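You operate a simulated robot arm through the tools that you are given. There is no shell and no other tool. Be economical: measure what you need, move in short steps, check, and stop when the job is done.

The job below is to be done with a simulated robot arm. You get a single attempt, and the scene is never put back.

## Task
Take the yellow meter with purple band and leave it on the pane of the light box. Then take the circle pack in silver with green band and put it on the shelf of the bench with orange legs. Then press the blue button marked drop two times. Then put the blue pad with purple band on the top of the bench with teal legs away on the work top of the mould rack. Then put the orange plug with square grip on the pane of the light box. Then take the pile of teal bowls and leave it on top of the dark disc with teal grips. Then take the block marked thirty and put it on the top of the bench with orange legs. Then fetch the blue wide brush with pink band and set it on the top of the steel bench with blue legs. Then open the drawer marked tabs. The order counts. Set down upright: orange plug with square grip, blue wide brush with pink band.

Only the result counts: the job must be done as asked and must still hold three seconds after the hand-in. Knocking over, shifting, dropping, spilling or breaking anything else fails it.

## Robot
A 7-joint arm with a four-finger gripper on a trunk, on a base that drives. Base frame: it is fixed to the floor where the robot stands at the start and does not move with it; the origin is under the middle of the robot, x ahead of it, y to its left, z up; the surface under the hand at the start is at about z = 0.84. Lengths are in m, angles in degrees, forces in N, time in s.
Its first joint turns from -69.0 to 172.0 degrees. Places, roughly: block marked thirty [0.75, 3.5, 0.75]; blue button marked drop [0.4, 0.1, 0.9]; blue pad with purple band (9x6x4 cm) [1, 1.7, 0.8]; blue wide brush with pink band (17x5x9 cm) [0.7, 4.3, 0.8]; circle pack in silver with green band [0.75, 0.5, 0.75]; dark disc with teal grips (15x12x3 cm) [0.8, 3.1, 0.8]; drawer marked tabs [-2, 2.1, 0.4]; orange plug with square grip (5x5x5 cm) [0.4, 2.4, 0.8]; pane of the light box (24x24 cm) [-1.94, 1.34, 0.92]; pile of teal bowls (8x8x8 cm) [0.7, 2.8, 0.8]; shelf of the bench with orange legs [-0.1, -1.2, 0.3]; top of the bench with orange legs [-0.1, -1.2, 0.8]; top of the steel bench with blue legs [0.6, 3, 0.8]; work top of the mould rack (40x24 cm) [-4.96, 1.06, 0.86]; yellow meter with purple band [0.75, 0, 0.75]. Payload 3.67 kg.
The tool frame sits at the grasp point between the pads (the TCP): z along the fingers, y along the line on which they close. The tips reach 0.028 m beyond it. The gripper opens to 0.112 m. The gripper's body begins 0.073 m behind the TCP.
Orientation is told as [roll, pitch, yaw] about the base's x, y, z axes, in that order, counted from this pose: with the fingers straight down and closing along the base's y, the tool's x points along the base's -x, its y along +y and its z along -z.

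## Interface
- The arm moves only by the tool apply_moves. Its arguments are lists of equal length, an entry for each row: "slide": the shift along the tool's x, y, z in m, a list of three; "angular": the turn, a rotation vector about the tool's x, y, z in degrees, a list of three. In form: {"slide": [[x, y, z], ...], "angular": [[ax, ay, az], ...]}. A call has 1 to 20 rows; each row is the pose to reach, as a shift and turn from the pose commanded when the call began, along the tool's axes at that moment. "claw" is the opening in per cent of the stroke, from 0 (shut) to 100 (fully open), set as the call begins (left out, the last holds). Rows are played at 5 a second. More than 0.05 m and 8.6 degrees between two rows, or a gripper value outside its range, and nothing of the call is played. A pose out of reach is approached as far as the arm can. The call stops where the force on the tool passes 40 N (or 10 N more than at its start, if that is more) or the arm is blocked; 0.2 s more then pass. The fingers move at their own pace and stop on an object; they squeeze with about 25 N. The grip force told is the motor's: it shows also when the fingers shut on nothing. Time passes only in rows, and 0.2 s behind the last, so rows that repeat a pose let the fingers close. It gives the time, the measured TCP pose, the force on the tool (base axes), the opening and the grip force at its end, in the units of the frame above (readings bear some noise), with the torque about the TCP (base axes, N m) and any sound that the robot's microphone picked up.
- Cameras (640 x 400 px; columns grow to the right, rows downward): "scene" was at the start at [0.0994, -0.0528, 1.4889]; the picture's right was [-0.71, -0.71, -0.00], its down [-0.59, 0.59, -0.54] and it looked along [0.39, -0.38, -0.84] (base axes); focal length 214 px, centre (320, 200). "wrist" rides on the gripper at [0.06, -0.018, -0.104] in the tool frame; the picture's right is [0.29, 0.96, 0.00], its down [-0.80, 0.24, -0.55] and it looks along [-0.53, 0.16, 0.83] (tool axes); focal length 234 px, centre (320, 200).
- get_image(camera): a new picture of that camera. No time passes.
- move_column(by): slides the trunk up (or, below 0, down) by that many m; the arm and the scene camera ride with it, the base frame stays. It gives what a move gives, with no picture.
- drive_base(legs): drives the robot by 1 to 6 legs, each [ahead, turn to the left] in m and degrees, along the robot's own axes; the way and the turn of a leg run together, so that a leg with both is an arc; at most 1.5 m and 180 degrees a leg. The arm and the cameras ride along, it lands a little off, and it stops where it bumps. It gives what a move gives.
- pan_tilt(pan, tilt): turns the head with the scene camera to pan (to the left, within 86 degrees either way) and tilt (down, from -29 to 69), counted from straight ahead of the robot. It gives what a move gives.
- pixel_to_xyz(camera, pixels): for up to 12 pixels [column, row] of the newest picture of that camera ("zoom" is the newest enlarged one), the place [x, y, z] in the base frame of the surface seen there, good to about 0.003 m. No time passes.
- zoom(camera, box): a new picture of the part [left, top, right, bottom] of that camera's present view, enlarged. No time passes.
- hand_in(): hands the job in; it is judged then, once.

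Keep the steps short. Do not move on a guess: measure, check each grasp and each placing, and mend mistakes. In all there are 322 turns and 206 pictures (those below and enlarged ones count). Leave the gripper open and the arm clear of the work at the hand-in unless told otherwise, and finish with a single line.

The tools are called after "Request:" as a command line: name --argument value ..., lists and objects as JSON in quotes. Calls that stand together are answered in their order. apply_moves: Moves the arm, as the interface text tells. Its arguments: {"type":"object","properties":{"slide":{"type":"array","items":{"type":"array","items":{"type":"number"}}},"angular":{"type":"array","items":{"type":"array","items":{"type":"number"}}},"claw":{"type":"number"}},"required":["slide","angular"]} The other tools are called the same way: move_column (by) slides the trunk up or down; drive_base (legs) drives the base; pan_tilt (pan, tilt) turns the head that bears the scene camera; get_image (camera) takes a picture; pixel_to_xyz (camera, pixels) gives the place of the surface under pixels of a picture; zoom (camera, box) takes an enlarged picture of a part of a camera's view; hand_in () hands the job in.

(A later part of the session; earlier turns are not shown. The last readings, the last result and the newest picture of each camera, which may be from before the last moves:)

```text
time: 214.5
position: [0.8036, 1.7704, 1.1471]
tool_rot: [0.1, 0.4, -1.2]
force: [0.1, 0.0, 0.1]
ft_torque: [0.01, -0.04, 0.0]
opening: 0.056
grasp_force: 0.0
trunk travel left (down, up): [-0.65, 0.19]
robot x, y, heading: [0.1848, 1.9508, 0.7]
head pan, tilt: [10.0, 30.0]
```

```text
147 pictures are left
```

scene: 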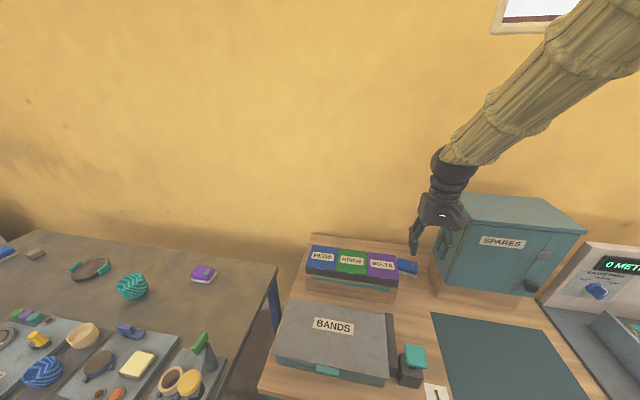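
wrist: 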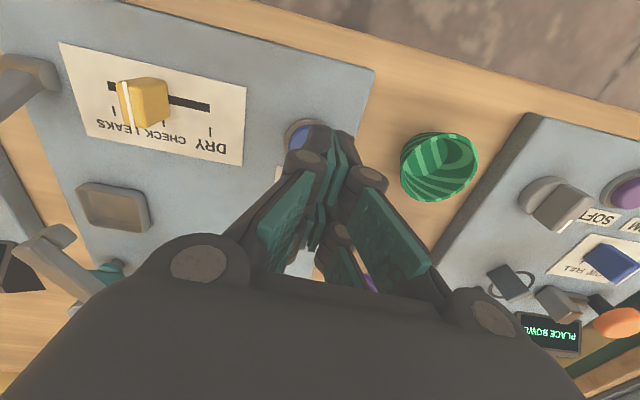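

Request:
pixel_to_xyz --camera "scene" --pixels '[[470, 200], [442, 270], [445, 215], [396, 265], [398, 285], [312, 250], [310, 225], [405, 265], [412, 272], [520, 200], [380, 255], [432, 285]]'

Request:
zoom --camera "scene" --box '[370, 200, 480, 300]'

```text
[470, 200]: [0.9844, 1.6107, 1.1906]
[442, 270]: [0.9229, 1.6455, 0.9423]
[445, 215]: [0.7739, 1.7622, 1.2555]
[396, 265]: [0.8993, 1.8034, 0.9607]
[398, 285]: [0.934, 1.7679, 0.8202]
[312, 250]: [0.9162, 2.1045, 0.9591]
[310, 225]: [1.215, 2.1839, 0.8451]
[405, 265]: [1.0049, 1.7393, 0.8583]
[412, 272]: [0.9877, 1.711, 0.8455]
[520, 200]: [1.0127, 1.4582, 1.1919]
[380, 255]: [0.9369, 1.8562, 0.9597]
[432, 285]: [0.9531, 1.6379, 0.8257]
```

```text
4.00 times, centred on (425, 250) of scene
```

zoom: 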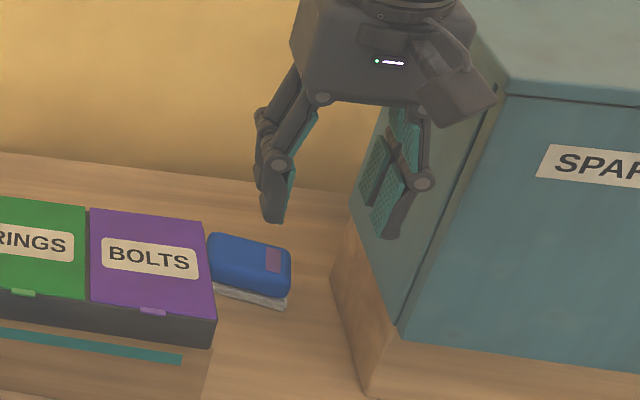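

I turn the hand to yaw 81° here in the air (10 rows).

Request:
apply_moves --slide '[[0, 0, -0.01], [0, 0, -0.02], [0, 0, -0.03], [0, 0, -0.04], [0, 0, -0.05], [0, 0, -0.06], [0, 0, -0.06], [0, 0, -0.06], [0, 0, -0.06], [0, 0, -0.06]]' --angular '[[0, 0, -8.2], [0, 0, -16.4], [0, 0, -24.6], [0, 0, -32.8], [0, 0, -41], [0, 0, -49.2], [0, 0, -57.4], [0, 0, -65.6], [0, 0, -73.8], [0, 0, -82]]' --claw 85

```text
time: 216.7
position: [0.8041, 1.7686, 1.2064]
tool_rot: [0.5, 0.1, 80.9]
force: [-0.8, 0.4, -0.9]
ft_torque: [0.02, 0.03, -0.01]
opening: 0.0954
grasp_force: 0.1
trunk travel left (down, up): [-0.65, 0.19]
robot x, y, heading: [0.1889, 1.9547, 0.6]
head pan, tilt: [10.0, 30.0]
```

Request:
apply_moves --slide '[[0, -0.042, 0], [-0.001, -0.084, 0], [-0.0015, -0.127, 0], [-0.002, -0.17, 0], [-0.0024, -0.211, 0], [-0.0024, -0.211, 0.045], [-0.0024, -0.211, 0.09]]' --angular '[[0, 0, 0], [0, 0, 0], [0, 0, 0], [0, 0, 0], [0, 0, 0], [0, 0, 0], [0, 0, 0]]'

Request:
get_image --camera "wrist"

Request:
get_image --camera "scene"

```text
time: 218.3
position: [1.0149, 1.7384, 1.1149]
tool_rot: [0.6, 0.0, 80.7]
force: [0.9, 0.7, 0.0]
ft_torque: [-0.01, 0.03, -0.01]
opening: 0.095
grasp_force: 0.1
trunk travel left (down, up): [-0.65, 0.19]
robot x, y, heading: [0.189, 1.9559, 0.8]
head pan, tilt: [10.0, 30.0]
```

```text
145 pictures are left
```

wrist: 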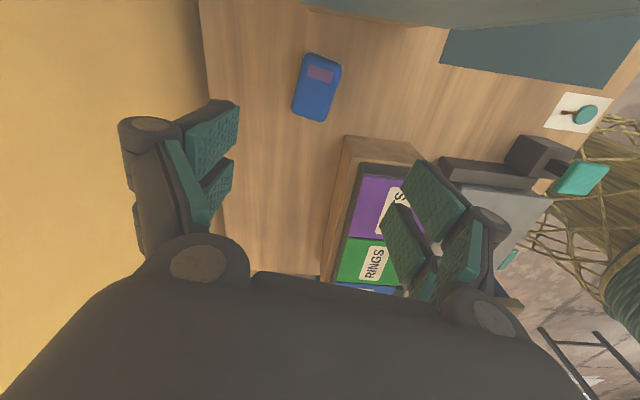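

```text
144 pictures are left
```

scene: 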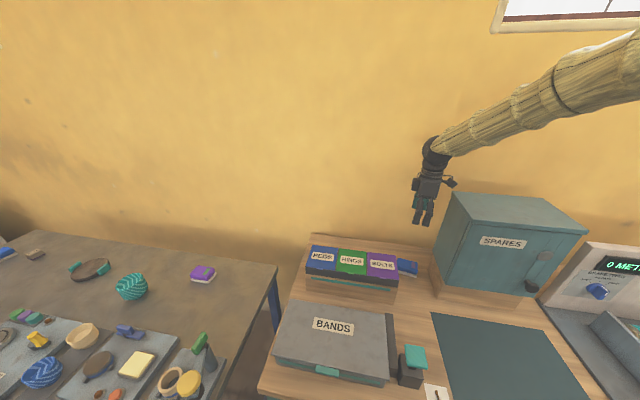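

Request:
pixel_to_xyz --camera "wrist" --pixels '[[307, 56], [340, 66], [294, 112], [324, 120], [317, 88], [345, 138], [410, 145], [365, 165], [330, 10]]'

```text
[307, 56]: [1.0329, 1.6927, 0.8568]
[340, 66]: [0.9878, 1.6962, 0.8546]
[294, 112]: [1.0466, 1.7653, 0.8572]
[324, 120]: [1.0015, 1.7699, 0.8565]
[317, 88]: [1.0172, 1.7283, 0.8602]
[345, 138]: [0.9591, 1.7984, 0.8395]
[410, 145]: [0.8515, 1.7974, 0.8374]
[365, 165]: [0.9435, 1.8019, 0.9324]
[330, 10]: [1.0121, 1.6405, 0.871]
```

Pad centre (1.017,1.731), hand centred over it within 7 mm. I descend in two stages.

Request:
apply_moves --slide '[[0, -0.003, 0.045], [0, -0.003, 0.09], [0, -0.003, 0.135], [0, -0.003, 0.18], [0, -0.003, 0.21]]' --angular '[[0, 0, 0], [0, 0, 0], [0, 0, 0], [0, 0, 0], [0, 0, 0]]'

Request:
get_image --camera "wrist"

```text
time: 219.5
position: [1.0144, 1.737, 0.9064]
tool_rot: [0.5, 0.0, 80.8]
force: [0.3, -0.2, 0.5]
ft_torque: [0.0, 0.01, 0.0]
opening: 0.095
grasp_force: 0.0
trunk travel left (down, up): [-0.65, 0.19]
robot x, y, heading: [0.1895, 1.9523, 0.7]
head pan, tilt: [10.0, 30.0]
```

```text
143 pictures are left
```

wrist: 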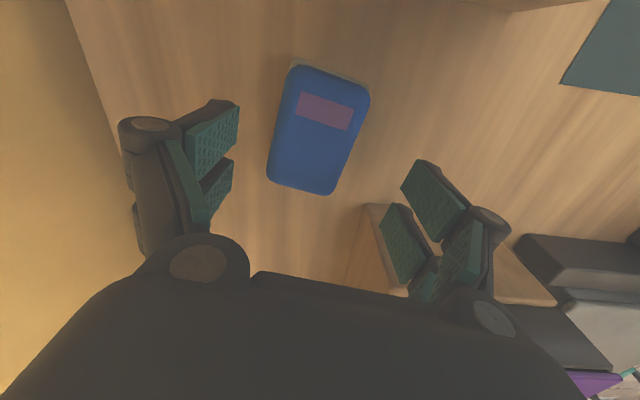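

Request:
apply_moves --slide '[[0, -0.002, 0.025], [0, -0.002, 0.049]]' --angular '[[0, 0, 0], [0, 0, 0]]'

Request:
apply_moves --slide '[[0, 0, 0], [0, 0, 0], [0, 0, 0], [0, 0, -0.03], [0, 0, -0.07]]' --angular '[[0, 0, 0], [0, 0, 0], [0, 0, 0], [0, 0, 0], [0, 0, 0]]' --claw 0

Request:
get_image --camera "wrist"

```text
time: 220.1
position: [1.0158, 1.7394, 0.857]
tool_rot: [0.3, -0.1, 80.8]
force: [-0.1, 0.4, 0.4]
ft_torque: [0.02, -0.02, -0.01]
opening: 0.0953
grasp_force: 0.0
trunk travel left (down, up): [-0.65, 0.19]
robot x, y, heading: [0.1895, 1.954, 0.3]
head pan, tilt: [10.0, 30.0]
```

```text
time: 221.3
position: [1.0156, 1.7386, 0.9269]
tool_rot: [0.5, 0.0, 80.9]
force: [-0.3, -0.7, -0.9]
ft_torque: [-0.01, -0.04, 0.01]
opening: 0.0554
grasp_force: 25.2
trunk travel left (down, up): [-0.65, 0.19]
robot x, y, heading: [0.1898, 1.9512, 0.7]
head pan, tilt: [10.0, 30.0]
```

```text
142 pictures are left
```

wrist: 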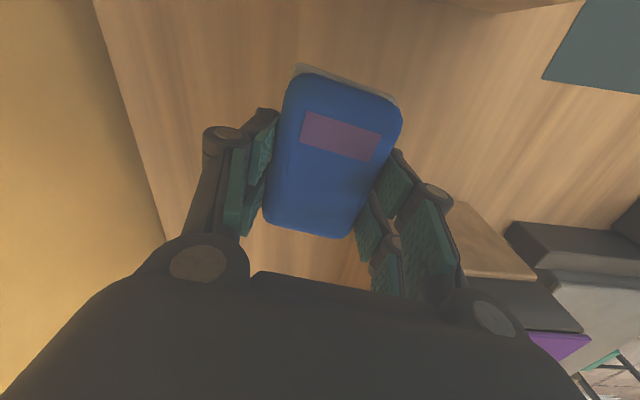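

Pad held. I rise and draw back from the cabinet.

Request:
apply_moves --slide '[[0, 0, -0.045], [0, 0, -0.09], [0, 0, -0.135], [0, 0, -0.18], [0, 0, -0.225], [0, 0.045, -0.25], [0, 0.09, -0.25], [0, 0.135, -0.25], [0, 0.18, -0.25], [0, 0.225, -0.25], [0, 0.27, -0.25], [0, 0.315, -0.25], [0, 0.35, -0.25]]' --angular '[[0, 0, 0], [0, 0, 0], [0, 0, 0], [0, 0, 0], [0, 0, 0], [0, 0, 0], [0, 0, 0], [0, 0, 0], [0, 0, 0], [0, 0, 0], [0, 0, 0], [0, 0, 0], [0, 0, 0]]'

```text
refused: row 6 steps farther than a row can; nothing moved
```

Request:
apply_moves --slide '[[0, 0, -0.045], [0, 0, -0.09], [0, 0, -0.135], [0, 0, -0.18], [0, 0, -0.225], [0, 0.04, -0.24], [0, 0.08, -0.25], [0, 0.125, -0.25], [0, 0.17, -0.25], [0, 0.215, -0.25], [0, 0.26, -0.25], [0, 0.305, -0.25], [0, 0.35, -0.25]]' --angular '[[0, 0, 0], [0, 0, 0], [0, 0, 0], [0, 0, 0], [0, 0, 0], [0, 0, 0], [0, 0, 0], [0, 0, 0], [0, 0, 0], [0, 0, 0], [0, 0, 0], [0, 0, 0], [0, 0, 0]]'

```text
time: 222.2
position: [1.0134, 1.7399, 1.0626]
tool_rot: [1.8, 0.0, 80.9]
force: [-0.7, 2.0, -3.8]
ft_torque: [-0.18, -0.08, 0.0]
opening: 0.0553
grasp_force: 25.0
trunk travel left (down, up): [-0.65, 0.19]
robot x, y, heading: [0.192, 1.9512, 0.4]
head pan, tilt: [10.0, 30.0]
stopped in row 4: the force on the tool passed its limit at 93 N (the readings are from after the stop); the commanded pose is now the measured one
```

A force spike stopped the lift. I look before moving further.

Request:
zoom --camera "scene" --box '[280, 120, 600, 320]'

Request:
get_image --camera "wrist"

```text
2.00 times, centred on (440, 220) of scene
```

zoom: 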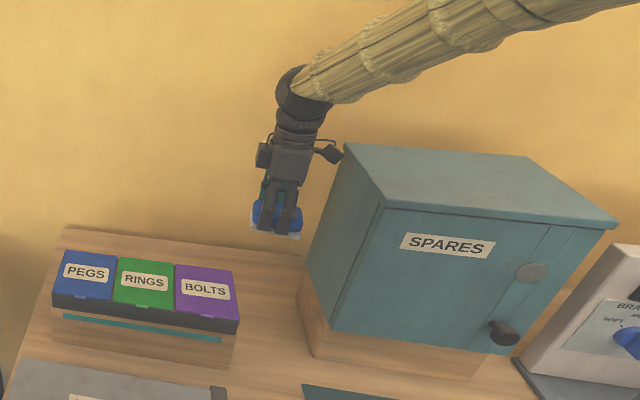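

```text
140 pictures are left
```

wrist: 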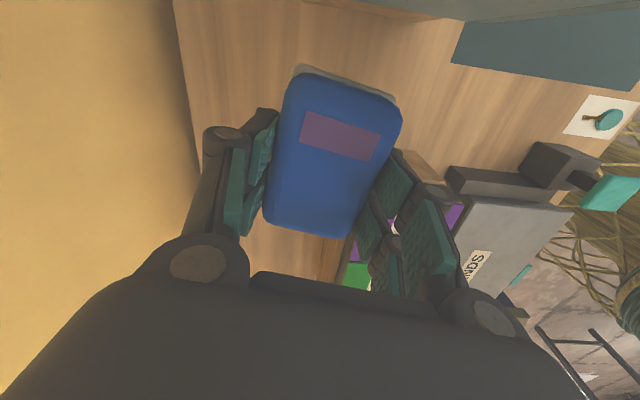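

The wrist camera's bracket caught under the cabinet's overhanging lid. I back down 1.5 cm, shift 5 cm to +y, then rise.

Request:
apply_moves --slide '[[0, 0, 0.015], [-0.025, 0, 0.015], [-0.05, 0, 0.015], [-0.05, 0, -0.02], [-0.05, 0, -0.06], [-0.05, 0, -0.1], [-0.05, 0, -0.13]]' --angular '[[1, 0, 0], [1, 0, 0], [1, 0, 0], [1, 0, 0], [1, 0, 0], [1, 0, 0], [1, 0, 0]]'

Request:
apply_moves --slide '[[0, 0.045, 0], [0, 0.09, 0], [0, 0.135, 0], [0, 0.18, 0], [0, 0.225, 0], [0, 0.27, 0], [0, 0.315, 0]]' --angular '[[0, 0, 0], [0, 0, 0], [0, 0, 0], [0, 0, 0], [0, 0, 0], [0, 0, 0], [0, 0, 0]]'

Request:
get_image --camera "scene"

```text
time: 223.8
position: [1.0217, 1.7889, 1.1956]
tool_rot: [0.7, 0.1, 80.8]
force: [-0.8, -0.6, -0.7]
ft_torque: [-0.01, -0.01, 0.02]
opening: 0.0555
grasp_force: 25.3
trunk travel left (down, up): [-0.65, 0.19]
robot x, y, heading: [0.1903, 1.9516, 0.9]
head pan, tilt: [10.0, 30.0]
```

```text
time: 225.4
position: [0.7108, 1.8355, 1.1974]
tool_rot: [0.5, -0.1, 80.8]
force: [0.0, -0.7, 0.2]
ft_torque: [0.04, -0.03, 0.0]
opening: 0.0554
grasp_force: 24.6
trunk travel left (down, up): [-0.65, 0.19]
robot x, y, heading: [0.1896, 1.9527, 0.4]
head pan, tilt: [10.0, 30.0]
```

```text
139 pictures are left
```

scene: 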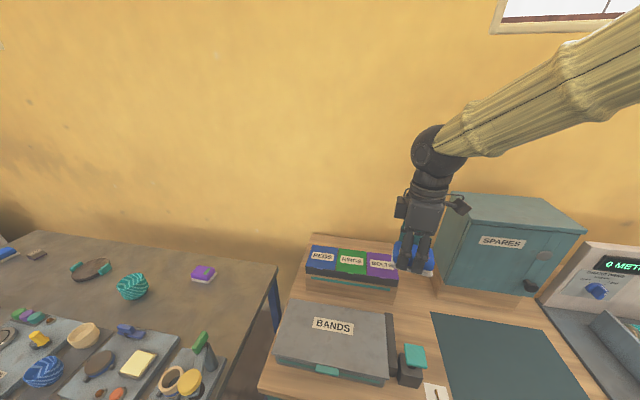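

Cabinet unmoved (label and knob at the same pixels). Now I drive: back off, south, then west toward the mould rack.

Request:
drive_base --legs '[[-0.38, 0], [0, -90.5], [1.5, 0], [0.65, 0], [0, -90]]'

```text
time: 245.7
position: [-0.7247, -0.091, 1.1967]
tool_rot: [0.5, 0.0, -98.8]
force: [0.1, -0.1, -0.7]
ft_torque: [-0.02, -0.01, 0.0]
opening: 0.0552
grasp_force: 24.7
trunk travel left (down, up): [-0.65, 0.19]
robot x, y, heading: [-0.2014, -0.2018, -178.8]
head pan, tilt: [10.0, 30.0]
```

Request:
drive_base --legs '[[0, -1], [1.5, 0], [1.2, 0]]'

Request:
pan_tilt --pan -20 --tilt 20

Request:
get_image --camera "scene"

```text
time: 259.1
position: [-3.3988, -0.0187, 1.1967]
tool_rot: [0.6, 0.2, -101.3]
force: [1.2, 0.6, -0.3]
ft_torque: [-0.03, 0.0, 0.02]
opening: 0.0556
grasp_force: 25.4
trunk travel left (down, up): [-0.65, 0.19]
robot x, y, heading: [-2.8777, -0.1511, 178.5]
head pan, tilt: [10.0, 30.0]
```

```text
time: 260.0
position: [-3.3987, -0.0183, 1.1967]
tool_rot: [0.5, 0.1, -101.6]
force: [-0.5, 0.0, -0.5]
ft_torque: [0.02, -0.02, 0.02]
opening: 0.0552
grasp_force: 25.1
trunk travel left (down, up): [-0.65, 0.19]
robot x, y, heading: [-2.8808, -0.1524, 178.7]
head pan, tilt: [-20.0, 20.0]
```

```text
138 pictures are left
```

scene: 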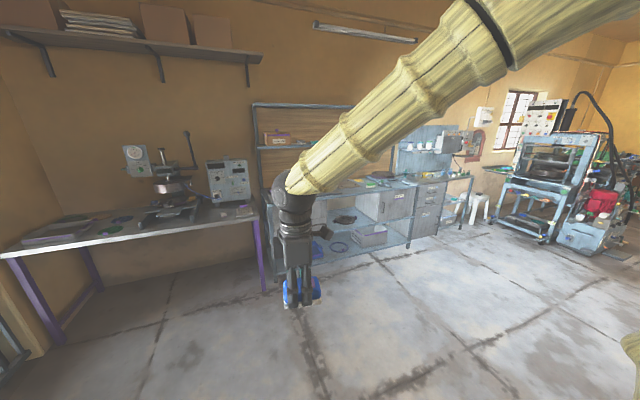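

Request:
zoom --camera "scene" --box '[250, 110, 490, 260]'

Request:
pixel_to_xyz --camera "scene" --pixels '[[370, 186], [400, 180], [335, 192], [360, 250], [440, 232], [400, 145], [345, 110], [420, 175]]'

```text
2.67 times, centred on (370, 185) of scene
```

zoom: 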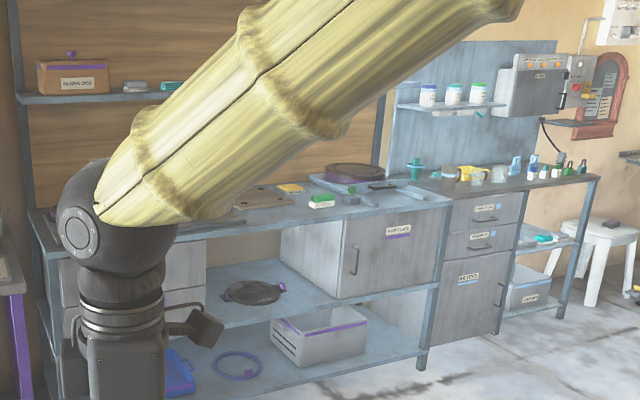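

```text
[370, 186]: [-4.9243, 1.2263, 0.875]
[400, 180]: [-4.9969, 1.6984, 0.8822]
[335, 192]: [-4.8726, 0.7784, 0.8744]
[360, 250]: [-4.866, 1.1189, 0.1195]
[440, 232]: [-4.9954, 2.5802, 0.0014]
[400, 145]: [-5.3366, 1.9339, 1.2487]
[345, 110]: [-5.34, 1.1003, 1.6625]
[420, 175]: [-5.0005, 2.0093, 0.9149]
```

The mould rack stands against the west wall, work top near (-4.96,1.06). I drive diagonally to (-4.1,1.06) and face it.

Request:
drive_base --legs '[[0, -42.3], [1.2, 0], [0.5, 0], [0, 43.5]]'

Request:
pan_tilt --pan 0 --tilt 40

Request:
get_image --camera "scene"

```text
time: 272.6
position: [-4.6041, 1.1669, 1.1969]
tool_rot: [0.5, 0.1, -101.3]
force: [-0.1, -0.6, 0.4]
ft_torque: [0.01, -0.02, 0.02]
opening: 0.0554
grasp_force: 25.2
trunk travel left (down, up): [-0.65, 0.19]
robot x, y, heading: [-4.0883, 1.0392, 178.8]
head pan, tilt: [-20.0, 20.0]
```

```text
time: 273.4
position: [-4.6039, 1.1671, 1.1972]
tool_rot: [0.6, 0.0, -101.3]
force: [-0.1, 0.0, -1.1]
ft_torque: [0.02, -0.01, 0.02]
opening: 0.0556
grasp_force: 24.6
trunk travel left (down, up): [-0.65, 0.19]
robot x, y, heading: [-4.0849, 1.0364, 179.0]
head pan, tilt: [0.0, 40.0]
```

```text
136 pictures are left
```

scene: 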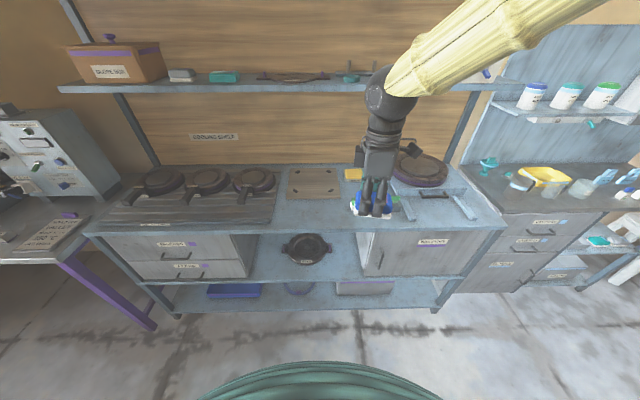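

Request:
zoom --camera "scene" --box '[250, 150, 480, 250]'

Request:
pixel_to_xyz --camera "scene" --pixels '[[315, 210], [313, 185], [290, 198], [340, 205], [285, 225], [310, 230], [275, 205], [350, 175], [345, 195], [400, 205], [395, 190], [330, 170]]'

```text
2.78 times, centred on (365, 200) of scene
```

zoom: 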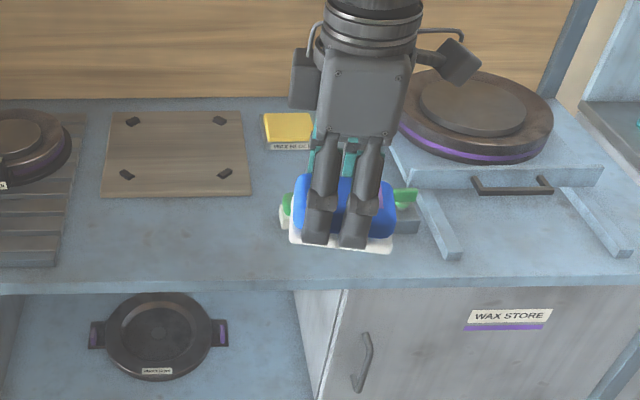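

```text
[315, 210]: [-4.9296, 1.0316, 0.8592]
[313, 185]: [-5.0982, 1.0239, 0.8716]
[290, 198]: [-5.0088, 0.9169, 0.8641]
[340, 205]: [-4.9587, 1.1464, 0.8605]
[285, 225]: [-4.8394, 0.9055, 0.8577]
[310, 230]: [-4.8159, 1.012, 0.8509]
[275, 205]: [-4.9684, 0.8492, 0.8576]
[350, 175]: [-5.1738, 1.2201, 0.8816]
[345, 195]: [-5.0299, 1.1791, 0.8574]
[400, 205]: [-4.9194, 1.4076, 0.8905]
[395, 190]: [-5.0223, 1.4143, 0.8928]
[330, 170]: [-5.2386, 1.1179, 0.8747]
```

The work top is at z≈0.859, free between x -5.0 and -4.83, y 0.9…1.15. I carry the pad over (-4.915,1.03) and go down part-way.

Request:
apply_moves --slide '[[-0.0244, -0.0348, 0], [-0.0489, -0.0696, 0], [-0.0733, -0.1043, 0], [-0.0977, -0.1391, 0], [-0.1221, -0.1739, 0], [-0.1466, -0.2087, 0], [-0.171, -0.2434, 0], [-0.1954, -0.2782, 0], [-0.1954, -0.2782, 0.045], [-0.1954, -0.2782, 0.09], [-0.1954, -0.2782, 0.135], [-0.1954, -0.2782, 0.18], [-0.1954, -0.2782, 0.225], [-0.1954, -0.2782, 0.26]]' --angular '[[0, 0, 0], [0, 0, 0], [0, 0, -3], [0, 0, -6], [0, 0, -9], [0, 0, -11.3], [0, 0, -11.3], [0, 0, -11.3], [0, 0, -11.3], [0, 0, -11.3], [0, 0, -11.3], [0, 0, -11.3], [0, 0, -11.3], [0, 0, -11.3]]'

Request:
get_image --camera "wrist"

Request:
zoom --camera "scene" --box '[250, 150, 480, 250]'

```text
time: 276.4
position: [-4.9121, 1.0297, 0.9333]
tool_rot: [0.7, 0.0, -89.9]
force: [-0.8, -0.4, -0.9]
ft_torque: [0.01, -0.01, 0.03]
opening: 0.0554
grasp_force: 25.3
trunk travel left (down, up): [-0.65, 0.19]
robot x, y, heading: [-4.0862, 1.0382, 178.8]
head pan, tilt: [0.0, 40.0]
```

```text
134 pictures are left
```

wrist: 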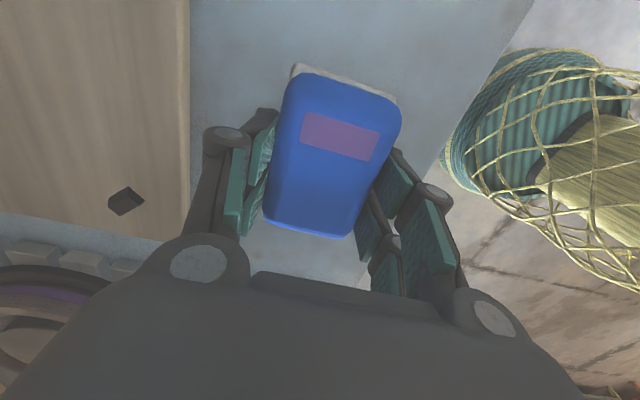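

```text
2.78 times, centred on (365, 200) of scene
```

zoom: 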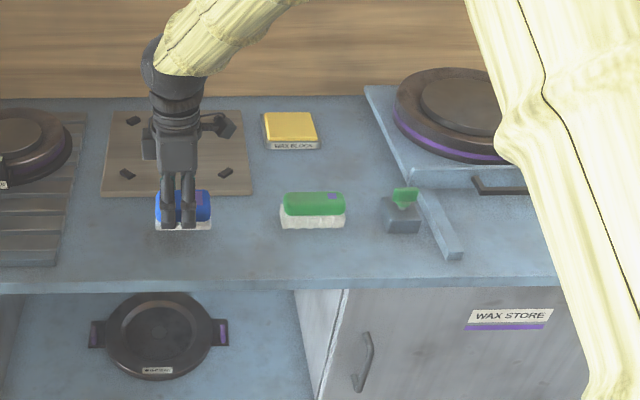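

Clear of everything. I lower to contact.

Request:
apply_moves --slide '[[0, 0, 0.02], [0, 0, 0.031], [0, 0, 0.034], [0, 0, 0.036]]' --angular '[[0, 0, 0], [0, 0, 0], [0, 0, 0], [0, 0, 0]]'

```text
time: 277.4
position: [-4.9119, 1.0295, 0.8989]
tool_rot: [0.5, -0.1, -90.0]
force: [-0.3, 0.8, -0.3]
ft_torque: [0.0, 0.03, -0.01]
opening: 0.0553
grasp_force: 25.2
trunk travel left (down, up): [-0.65, 0.19]
robot x, y, heading: [-4.0876, 1.0368, 178.8]
head pan, tilt: [0.0, 40.0]
```

Request:
apply_moves --slide '[[0, 0, 0.002], [0, 0, 0.004], [0, 0, 0.006]]' --angular '[[0, 0, 0], [0, 0, 0], [0, 0, 0]]'

```text
time: 278.2
position: [-4.9107, 1.0292, 0.8964]
tool_rot: [0.2, -0.1, -89.9]
force: [-2.5, 2.0, 39.7]
ft_torque: [0.36, 0.24, 0.01]
opening: 0.0554
grasp_force: 25.2
trunk travel left (down, up): [-0.65, 0.19]
robot x, y, heading: [-4.0858, 1.0368, 178.7]
head pan, tilt: [0.0, 40.0]
```

Contact. I raise a hair, release and lift away.

Request:
apply_moves --slide '[[0, 0, -0.005], [0, 0, -0.005], [0, 0, -0.005], [0, 0, -0.04], [0, 0, -0.085], [0, 0, -0.13], [0, 0, -0.175], [0, 0, -0.22], [0, 0, -0.265]]' --angular '[[0, 0, 0], [0, 0, 0], [0, 0, 0], [0, 0, 0], [0, 0, 0], [0, 0, 0], [0, 0, 0], [0, 0, 0], [0, 0, 0]]' --claw 80

Request:
zoom --camera "scene" --box '[250, 150, 480, 250]'

```text
time: 280.2
position: [-4.9129, 1.0301, 1.1603]
tool_rot: [0.5, 0.0, -89.8]
force: [0.9, 0.1, -0.7]
ft_torque: [0.03, 0.02, 0.02]
opening: 0.0897
grasp_force: 0.1
trunk travel left (down, up): [-0.65, 0.19]
robot x, y, heading: [-4.0861, 1.0316, 178.7]
head pan, tilt: [0.0, 40.0]
```

```text
2.78 times, centred on (365, 200) of scene
```

zoom: 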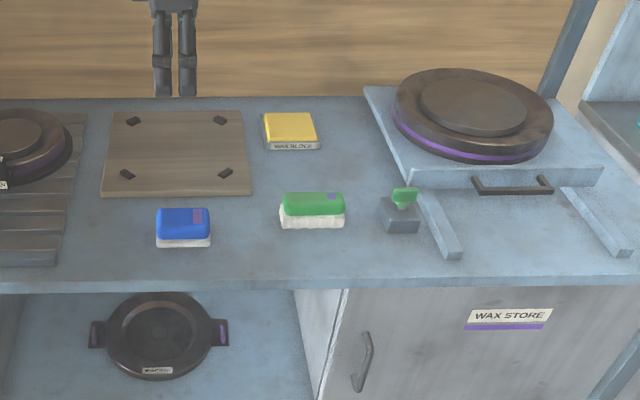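

The pad rests on the work top. I retract the arm and square the hand to the robot.

Request:
apply_moves --slide '[[0, 0.04, 0], [0, 0.08, 0], [0, 0.12, 0], [0, 0.16, 0], [0, 0.2, 0], [0, 0.24, 0], [0, 0.28, 0], [0, 0.3, 0], [0, 0.3, 0], [0, 0.3, 0], [0, 0.3, 0]]' --angular '[[0, 0, 8.3], [0, 0, 16.6], [0, 0, 24.9], [0, 0, 33.2], [0, 0, 41.5], [0, 0, 49.8], [0, 0, 58.1], [0, 0, 66.4], [0, 0, 74.7], [0, 0, 83], [0, 0, 91]]'

Request:
drive_base --legs '[[-0.35, 0], [0, 148], [1.5, 0], [0.3, 0], [0, 33]]'

```text
time: 282.6
position: [-4.6145, 1.031, 1.1586]
tool_rot: [0.1, 0.6, 179.0]
force: [-0.5, 0.4, -0.5]
ft_torque: [-0.03, 0.0, 0.02]
opening: 0.0895
grasp_force: 0.0
trunk travel left (down, up): [-0.65, 0.19]
robot x, y, heading: [-4.0842, 1.032, 178.7]
head pan, tilt: [0.0, 40.0]
```

```text
time: 301.1
position: [-1.7127, 0.102, 1.1596]
tool_rot: [-0.1, 0.6, 1.6]
force: [-0.2, -0.2, 0.9]
ft_torque: [-0.07, -0.02, 0.02]
opening: 0.0894
grasp_force: 0.1
trunk travel left (down, up): [-0.65, 0.19]
robot x, y, heading: [-2.2425, 0.0753, 1.4]
head pan, tilt: [0.0, 40.0]
```

I continue around the island and up the aisle.

Request:
drive_base --legs '[[0, -12.4], [1.25, 0], [0, 48], [1.1, 0], [0, 52], [1.5, 0]]'

Request:
pan_tilt --pan -30 --tilt 30

Request:
get_image --camera "scene"

```text
time: 325.1
position: [-0.0434, 2.4874, 1.1598]
tool_rot: [0.0, 0.5, 89.3]
force: [0.2, -0.5, -0.3]
ft_torque: [-0.04, -0.01, -0.01]
opening: 0.0894
grasp_force: 0.1
trunk travel left (down, up): [-0.65, 0.19]
robot x, y, heading: [-0.036, 1.9639, 89.1]
head pan, tilt: [0.0, 40.0]
```

```text
time: 326.0
position: [-0.0425, 2.4871, 1.1603]
tool_rot: [0.1, 0.5, 89.2]
force: [-0.6, 0.4, -0.1]
ft_torque: [-0.01, 0.0, 0.01]
opening: 0.0896
grasp_force: 0.0
trunk travel left (down, up): [-0.65, 0.19]
robot x, y, heading: [-0.0366, 1.9587, 88.8]
head pan, tilt: [-30.0, 30.0]
```

```text
131 pictures are left
```

scene: 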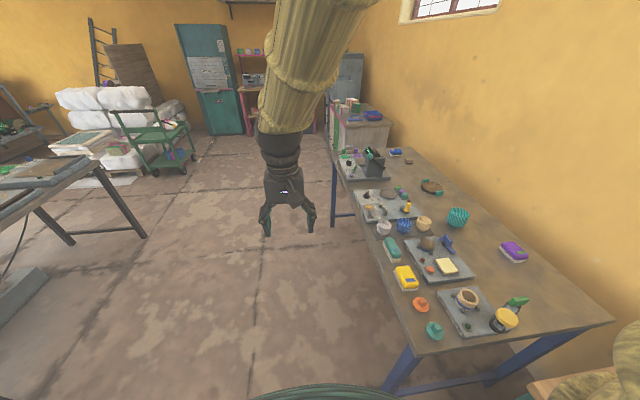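

The orange plug is at (421,303) near the bench's near edge. I move to face it.

Request:
drive_base --legs '[[0.5, 0], [0, -89], [-0.2, 0]]'

Request:
pan_tilt --pan 0 --tilt 50

Request:
get_image --camera "scene"

```text
time: 334.0
position: [0.2993, 2.4792, 1.1625]
tool_rot: [0.4, 0.6, -0.2]
force: [0.2, 0.6, 0.9]
ft_torque: [-0.01, -0.03, 0.02]
opening: 0.0894
grasp_force: 0.0
trunk travel left (down, up): [-0.65, 0.19]
robot x, y, heading: [-0.2245, 2.4655, -0.7]
head pan, tilt: [-30.0, 30.0]
```

```text
time: 334.9
position: [0.301, 2.4792, 1.161]
tool_rot: [0.3, 0.6, -0.1]
force: [0.4, -0.1, 0.2]
ft_torque: [-0.03, 0.0, 0.0]
opening: 0.0895
grasp_force: 0.0
trunk travel left (down, up): [-0.65, 0.19]
robot x, y, heading: [-0.2274, 2.4654, -0.6]
head pan, tilt: [0.0, 50.0]
```

```text
130 pictures are left
```

scene: 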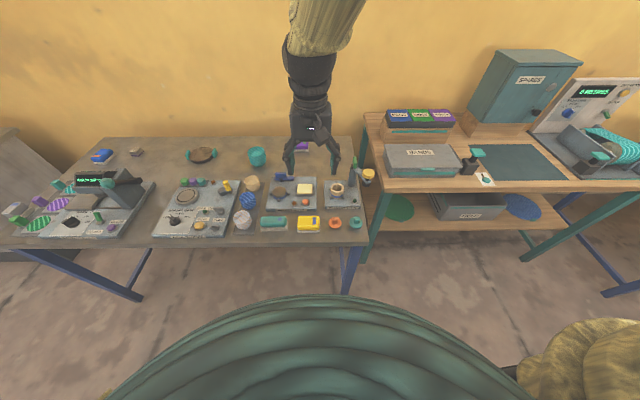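

Request:
zoom --camera "scene" --box '[310, 205, 370, 240]'

Request:
get_image --camera "wrist"

```text
10.67 times, centred on (340, 222) of scene
```

zoom: 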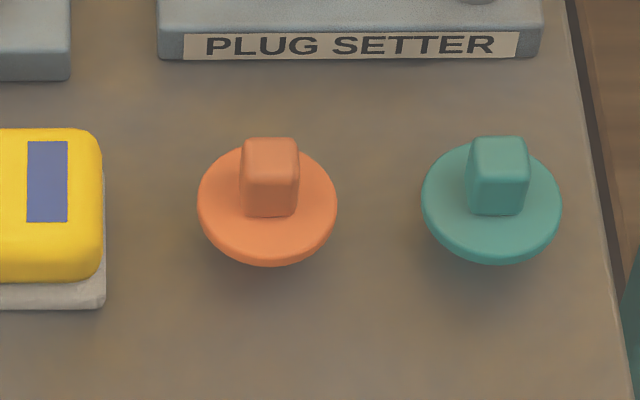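

```text
128 pictures are left
```

wrist: 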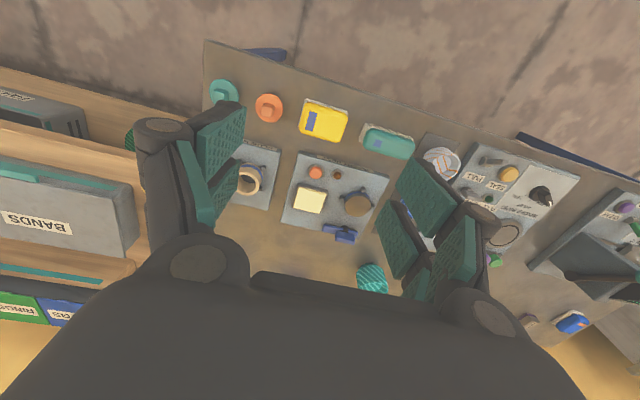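

Request:
pixel_to_xyz --camera "zoom" --pixels '[[270, 155], [270, 145], [248, 150], [292, 150], [268, 195], [267, 240], [215, 200], [320, 200], [268, 300], [500, 150], [100, 200]]'

```text
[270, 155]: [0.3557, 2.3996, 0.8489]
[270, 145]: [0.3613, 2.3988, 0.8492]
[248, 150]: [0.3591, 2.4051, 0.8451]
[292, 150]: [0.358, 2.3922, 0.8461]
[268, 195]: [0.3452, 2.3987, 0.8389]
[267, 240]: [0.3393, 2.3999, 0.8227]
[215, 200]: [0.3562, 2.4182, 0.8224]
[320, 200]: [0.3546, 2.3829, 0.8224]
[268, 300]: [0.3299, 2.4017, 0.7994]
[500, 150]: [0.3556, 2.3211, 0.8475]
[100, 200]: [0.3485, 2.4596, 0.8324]
```

The plug's square grip is at (0.356,2.399), top 0.849, flange at 0.823. I go above it with a narrow opening.

Request:
apply_moves --slide '[[-0.027, -0.04, 0], [-0.055, -0.08, 0], [-0.055, -0.08, 0.045], [-0.055, -0.08, 0.09], [-0.055, -0.08, 0.135], [-0.055, -0.08, 0.18], [-0.055, -0.08, 0.22]]' --angular '[[0, -0.6, 0], [0, -0.6, 0], [0, -0.6, 0], [0, -0.6, 0], [0, -0.6, 0], [0, -0.6, 0], [0, -0.6, 0]]' --claw 40

Request:
get_image --camera "wrist"

```text
time: 336.5
position: [0.3579, 2.4012, 0.94]
tool_rot: [0.4, 0.1, -0.3]
force: [0.0, 0.4, -0.1]
ft_torque: [-0.02, 0.03, 0.01]
opening: 0.0447
grasp_force: 0.1
trunk travel left (down, up): [-0.65, 0.19]
robot x, y, heading: [-0.2302, 2.4649, -0.7]
head pan, tilt: [0.0, 50.0]
```

```text
127 pictures are left
```

wrist: 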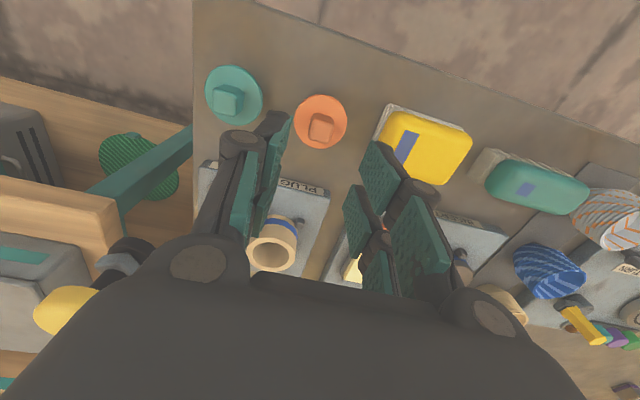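

Request:
pixel_to_xyz --camera "wrist" --pixels '[[321, 125], [312, 128], [331, 128], [318, 104], [328, 138]]'

```text
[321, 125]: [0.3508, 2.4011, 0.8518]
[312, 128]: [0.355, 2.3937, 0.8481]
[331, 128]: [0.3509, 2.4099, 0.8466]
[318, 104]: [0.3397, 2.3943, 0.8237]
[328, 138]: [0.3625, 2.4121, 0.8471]
```

Aligned. I descend and close.

Request:
apply_moves --slide '[[0.001, 0.001, 0.04], [0.001, 0.001, 0.07], [0.001, 0.001, 0.0855]]' --angular '[[0, 0, 0], [0, 0, 0], [0, 0, 0]]'

Request:
apply_moves --slide '[[0, 0, 0], [0, 0, 0], [0, 0, -0.02], [0, 0, -0.06], [0, 0, -0.1]]' --angular '[[0, 0, 0], [0, 0, 0], [0, 0, 0], [0, 0, 0], [0, 0, 0]]' --claw 0

Request:
get_image --camera "wrist"

```text
time: 337.3
position: [0.3556, 2.4013, 0.8557]
tool_rot: [0.4, 0.1, -0.2]
force: [0.1, -0.2, 0.7]
ft_torque: [0.05, 0.03, 0.05]
opening: 0.0447
grasp_force: 0.0
trunk travel left (down, up): [-0.65, 0.19]
robot x, y, heading: [-0.2257, 2.4664, -0.5]
head pan, tilt: [0.0, 50.0]
```

```text
time: 338.5
position: [0.3548, 2.3993, 0.954]
tool_rot: [0.4, 0.0, -0.2]
force: [0.3, 0.2, -0.3]
ft_torque: [0.01, -0.02, -0.02]
opening: 0.0195
grasp_force: 24.8
trunk travel left (down, up): [-0.65, 0.19]
robot x, y, heading: [-0.2257, 2.4644, -0.4]
head pan, tilt: [0.0, 50.0]
```

```text
126 pictures are left
```

wrist: 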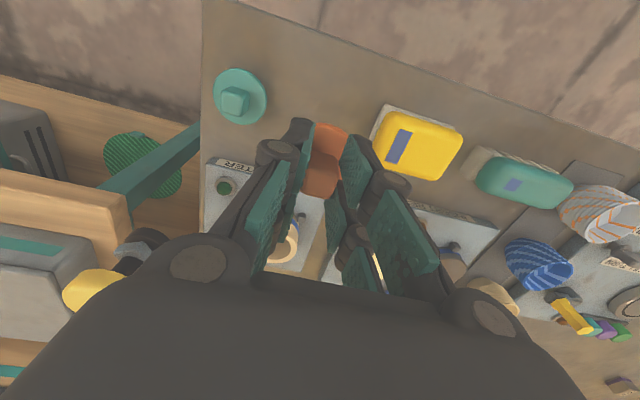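

Plug held upright (base 0.0557 below TCP). I raise it and drive round to the light box.

Request:
apply_moves --slide '[[0.01, 0.02, -0.045], [0.02, 0.04, -0.09], [0.03, 0.06, -0.135], [0.04, 0.07, -0.18], [0.04, 0.07, -0.21]]' --angular '[[0, 0, 0], [0, 0, 0], [0, 0, 0], [0, 0, 0], [0, 0, 0]]'

Request:
drive_base --legs '[[0, -89.5], [1.5, 0], [1.2, 0], [0, -90]]'

```text
refused: row 1 steps farther than a row can; nothing moved
```

```text
time: 359.2
position: [-0.8137, -0.1466, 0.955]
tool_rot: [0.5, 0.0, -180.0]
force: [-0.7, 0.6, -0.5]
ft_torque: [0.0, -0.02, -0.01]
opening: 0.0198
grasp_force: 25.9
trunk travel left (down, up): [-0.65, 0.19]
robot x, y, heading: [-0.2292, -0.2104, 179.8]
head pan, tilt: [0.0, 50.0]
```

The lift was refused but the drive ran with the plug at 0.90 base height; its arc only passed over open floor and low items (tops ≤0.85), so no contact. I now raise the arm and continue.

Request:
apply_moves --slide '[[0, 0, -0.045], [0.0, 0.0, -0.09], [0.0, 0, -0.135], [0, 0, -0.18], [0, 0, -0.21]]' --angular '[[0, 0, 0], [0, 0, 0], [0, 0, 0], [0, 0, 0], [0, 0, 0]]'

Request:
drive_base --legs '[[1.5, 0], [1.1, 0], [0, -90], [1.5, 0], [0, -89.5]]'

Request:
pan_tilt --pan 0 --tilt 45

Request:
get_image --camera "scene"

```text
time: 360.4
position: [-0.812, -0.145, 1.1667]
tool_rot: [0.5, 0.0, -179.9]
force: [0.7, 0.6, -1.0]
ft_torque: [-0.01, 0.01, 0.03]
opening: 0.0196
grasp_force: 25.0
trunk travel left (down, up): [-0.65, 0.19]
robot x, y, heading: [-0.2293, -0.2062, 179.7]
head pan, tilt: [0.0, 50.0]
```

```text
time: 387.7
position: [-2.2229, 1.189, 1.165]
tool_rot: [0.4, 0.0, -2.0]
force: [-0.4, -0.2, -0.7]
ft_torque: [-0.04, 0.01, -0.03]
opening: 0.0192
grasp_force: 25.2
trunk travel left (down, up): [-0.65, 0.19]
robot x, y, heading: [-2.8022, 1.2724, -2.3]
head pan, tilt: [0.0, 50.0]
```

```text
time: 388.3
position: [-2.2235, 1.1886, 1.1655]
tool_rot: [0.4, 0.1, -1.9]
force: [-0.5, 0.5, -1.3]
ft_torque: [0.04, 0.0, 0.0]
opening: 0.0192
grasp_force: 24.9
trunk travel left (down, up): [-0.65, 0.19]
robot x, y, heading: [-2.8004, 1.2748, -2.4]
head pan, tilt: [0.0, 45.0]
```

```text
125 pictures are left
```

scene: 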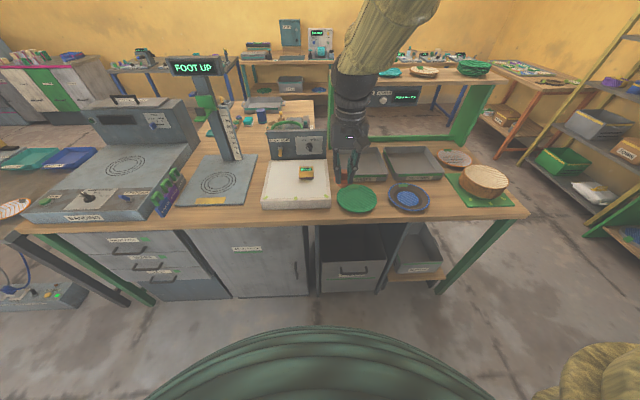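

The meter stands on the pane at (306,172). I measure the free area of the pane.

Request:
zoom --camera "scene" --box '[250, 145, 350, 215]'

Request:
pixel_to_xyz --camera "scene" --pixels '[[300, 172], [313, 172], [300, 181], [285, 190], [270, 195], [282, 175], [264, 208], [329, 206]]'

```text
5.71 times, centred on (300, 180) of scene
```

zoom: 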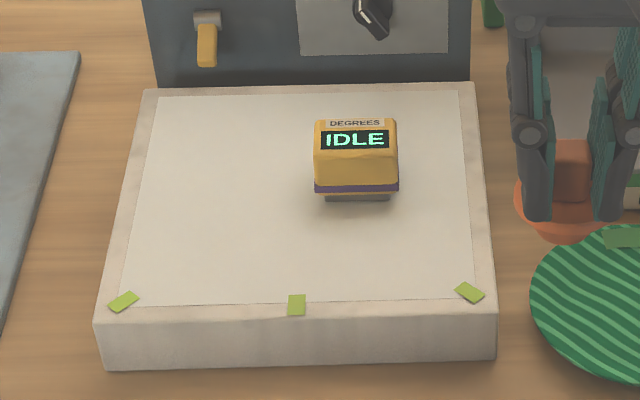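

```text
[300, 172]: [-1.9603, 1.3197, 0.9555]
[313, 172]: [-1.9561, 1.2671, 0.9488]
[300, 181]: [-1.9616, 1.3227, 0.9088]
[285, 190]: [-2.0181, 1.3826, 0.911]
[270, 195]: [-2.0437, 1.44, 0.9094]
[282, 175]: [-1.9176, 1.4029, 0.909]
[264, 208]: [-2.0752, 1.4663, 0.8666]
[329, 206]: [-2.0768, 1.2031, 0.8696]
```

I carry the plug over (-1.99,1.40) and descend part-way.

Request:
apply_moves --slide '[[-0.0323, 0.0313, 0], [-0.0647, 0.0626, 0], [-0.097, 0.0939, 0], [-0.1294, 0.1251, 0], [-0.1617, 0.1564, 0], [-0.194, 0.1877, 0], [-0.2264, 0.219, 0], [-0.2264, 0.219, 0.045], [-0.2264, 0.219, 0.09], [-0.2264, 0.219, 0.135], [-0.2264, 0.219, 0.175]]' --angular '[[0.4, 0, 0], [0.4, 0, 0], [0.4, 0, 0], [0.4, 0, 0], [0.4, 0, 0], [0.4, 0, 0], [0.4, 0, 0], [0.4, 0, 0], [0.4, 0, 0], [0.4, 0, 0], [0.4, 0, 0]]'

Request:
get_image --camera "wrist"

Request:
zoom --camera "scene" --box '[250, 145, 350, 215]'

```text
time: 390.7
position: [-1.9796, 1.3834, 1.0013]
tool_rot: [1.9, 0.3, -3.8]
force: [-0.3, 0.3, 0.4]
ft_torque: [0.02, 0.03, 0.02]
opening: 0.0192
grasp_force: 25.4
trunk travel left (down, up): [-0.65, 0.19]
robot x, y, heading: [-2.8042, 1.2759, -2.2]
head pan, tilt: [0.0, 45.0]
```

```text
123 pictures are left
```

wrist: 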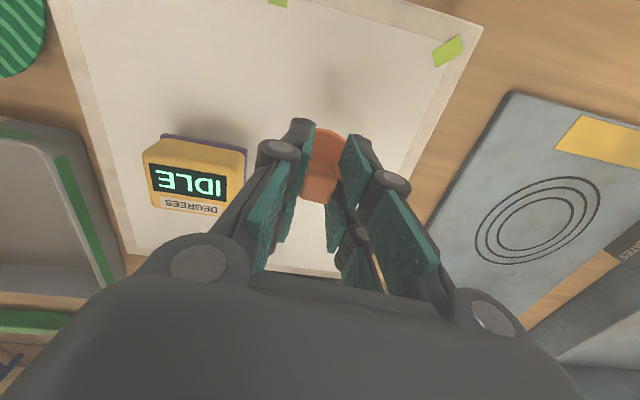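

```text
5.71 times, centred on (300, 180) of scene
```

zoom: 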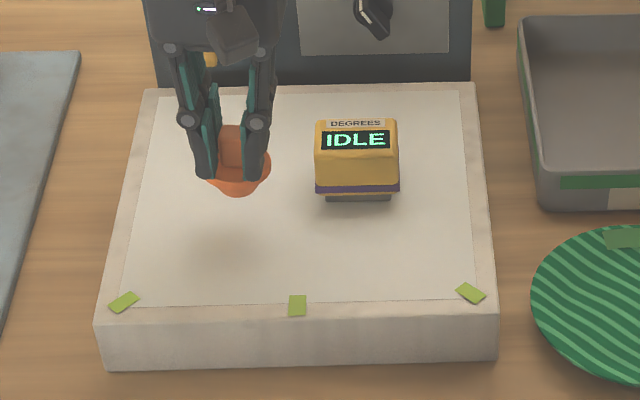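

The pose lags slightly (roll 1.9°, y 1.383). I correct roll and shift 1.5 cm away from the meter.

Request:
apply_moves --slide '[[0.005, 0.01, 0], [0.01, 0.017, 0], [0.01, 0.017, 0.005]]' --angular '[[1.5, 0, 0], [1.9, 0, 0], [1.9, 0, 0]]'

```text
time: 391.7
position: [-1.9858, 1.3927, 0.9941]
tool_rot: [0.1, 0.6, -4.5]
force: [-0.5, -0.5, -0.9]
ft_torque: [-0.01, 0.01, 0.02]
opening: 0.0191
grasp_force: 24.8
trunk travel left (down, up): [-0.65, 0.19]
robot x, y, heading: [-2.7982, 1.2758, -2.3]
head pan, tilt: [0.0, 45.0]
stopped in row 3: the arm was blocked; the commanded pose is now the measured one
```

The arm reports a block though nothing is near: likely a joint limit. I rotate the hand a little in yaw to free it.

Request:
apply_moves --slide '[[0, 0, 0], [0, 0, 0], [0, 0, 0]]' --angular '[[0, 0, -5], [0, 0, -10], [0, 0, -15]]'

```text
time: 392.5
position: [-1.9865, 1.3961, 0.9953]
tool_rot: [0.1, 0.4, 10.8]
force: [-0.1, -0.3, -1.3]
ft_torque: [0.0, -0.03, 0.0]
opening: 0.0192
grasp_force: 25.0
trunk travel left (down, up): [-0.65, 0.19]
robot x, y, heading: [-2.805, 1.2748, -2.5]
head pan, tilt: [0.0, 45.0]
```

Free now. I lower to contact (expected TCP ≈0.965).

Request:
apply_moves --slide '[[0, 0, 0.015], [0, 0, 0.024], [0, 0, 0.028], [0, 0, 0.031]]' --angular '[[0, 0, 0], [0, 0, 0], [0, 0, 0], [0, 0, 0]]'

```text
time: 393.5
position: [-1.9856, 1.3947, 0.9666]
tool_rot: [0.1, 0.2, 10.7]
force: [0.8, -0.5, 12.8]
ft_torque: [-0.02, -0.2, 0.02]
opening: 0.0189
grasp_force: 25.4
trunk travel left (down, up): [-0.65, 0.19]
robot x, y, heading: [-2.8012, 1.2749, -2.4]
head pan, tilt: [0.0, 45.0]
```

Contact at 12.8 N. I open narrowly and rise.

Request:
apply_moves --slide '[[0, 0, -0.001], [0, 0, -0.001], [0, 0, -0.001], [0, 0, -0.03], [0, 0, -0.075], [0, 0, -0.12], [0, 0, -0.165], [0, 0, -0.21]]' --angular '[[0, 0, 0], [0, 0, 0], [0, 0, 0], [0, 0, 0], [0, 0, 0], [0, 0, 0], [0, 0, 0], [0, 0, 0]]' --claw 40

Request:
apply_moves --slide '[[0.045, 0, 0], [0.09, 0, 0], [0.135, 0, 0], [0.18, 0, 0], [0.225, 0, 0], [0.27, 0, 0]]' --angular '[[0, 0, 0], [0, 0, 0], [0, 0, 0], [0, 0, 0], [0, 0, 0], [0, 0, 0]]'

Request:
zoom --camera "scene" --box '[250, 145, 350, 215]'

Request:
zoom --camera "wrist" --box '[160, 160, 480, 360]'

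```text
time: 395.3
position: [-1.9828, 1.3883, 1.1692]
tool_rot: [0.7, 0.9, 10.3]
force: [-0.5, 0.7, 0.5]
ft_torque: [0.03, -0.06, -0.02]
opening: 0.0448
grasp_force: 0.1
trunk travel left (down, up): [-0.65, 0.19]
robot x, y, heading: [-2.8031, 1.277, -2.1]
head pan, tilt: [0.0, 45.0]
```

```text
time: 396.7
position: [-2.2524, 1.344, 1.1785]
tool_rot: [0.1, 0.3, 10.7]
force: [-0.6, -1.1, 0.3]
ft_torque: [0.0, -0.04, 0.0]
opening: 0.0447
grasp_force: 0.0
trunk travel left (down, up): [-0.65, 0.19]
robot x, y, heading: [-2.8014, 1.2735, -2.2]
head pan, tilt: [0.0, 45.0]
```

```text
5.71 times, centred on (300, 180) of scene
```

zoom: 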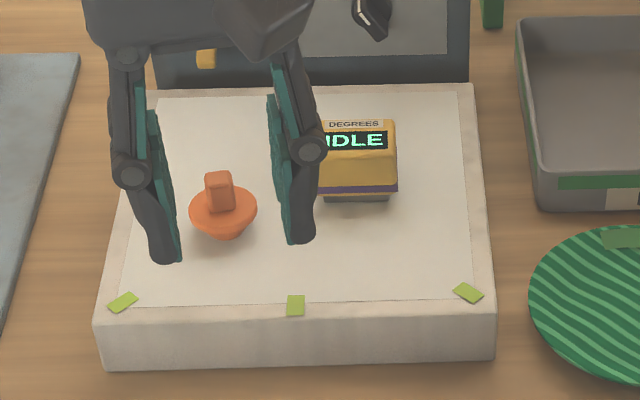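

```text
2.00 times, centred on (320, 260) of wrist
```

zoom: 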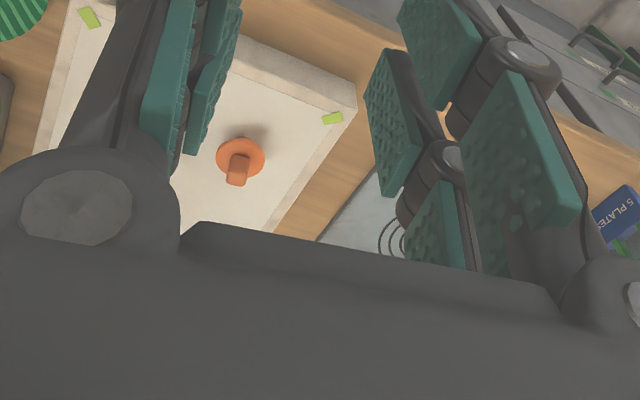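

The plug stands on the pane. Next, the teal bowls: I drive back around to the steel bench.

Request:
drive_base --legs '[[0, -87.8], [1.5, 0], [0, 90], [1.5, 0]]'

```text
time: 418.8
position: [-0.7553, -0.188, 1.1765]
tool_rot: [0.1, 0.4, 12.0]
force: [0.4, -0.7, -0.4]
ft_torque: [-0.03, 0.02, -0.02]
opening: 0.0451
grasp_force: 0.1
trunk travel left (down, up): [-0.65, 0.19]
robot x, y, heading: [-1.3039, -0.2724, -0.9]
head pan, tilt: [0.0, 45.0]
```

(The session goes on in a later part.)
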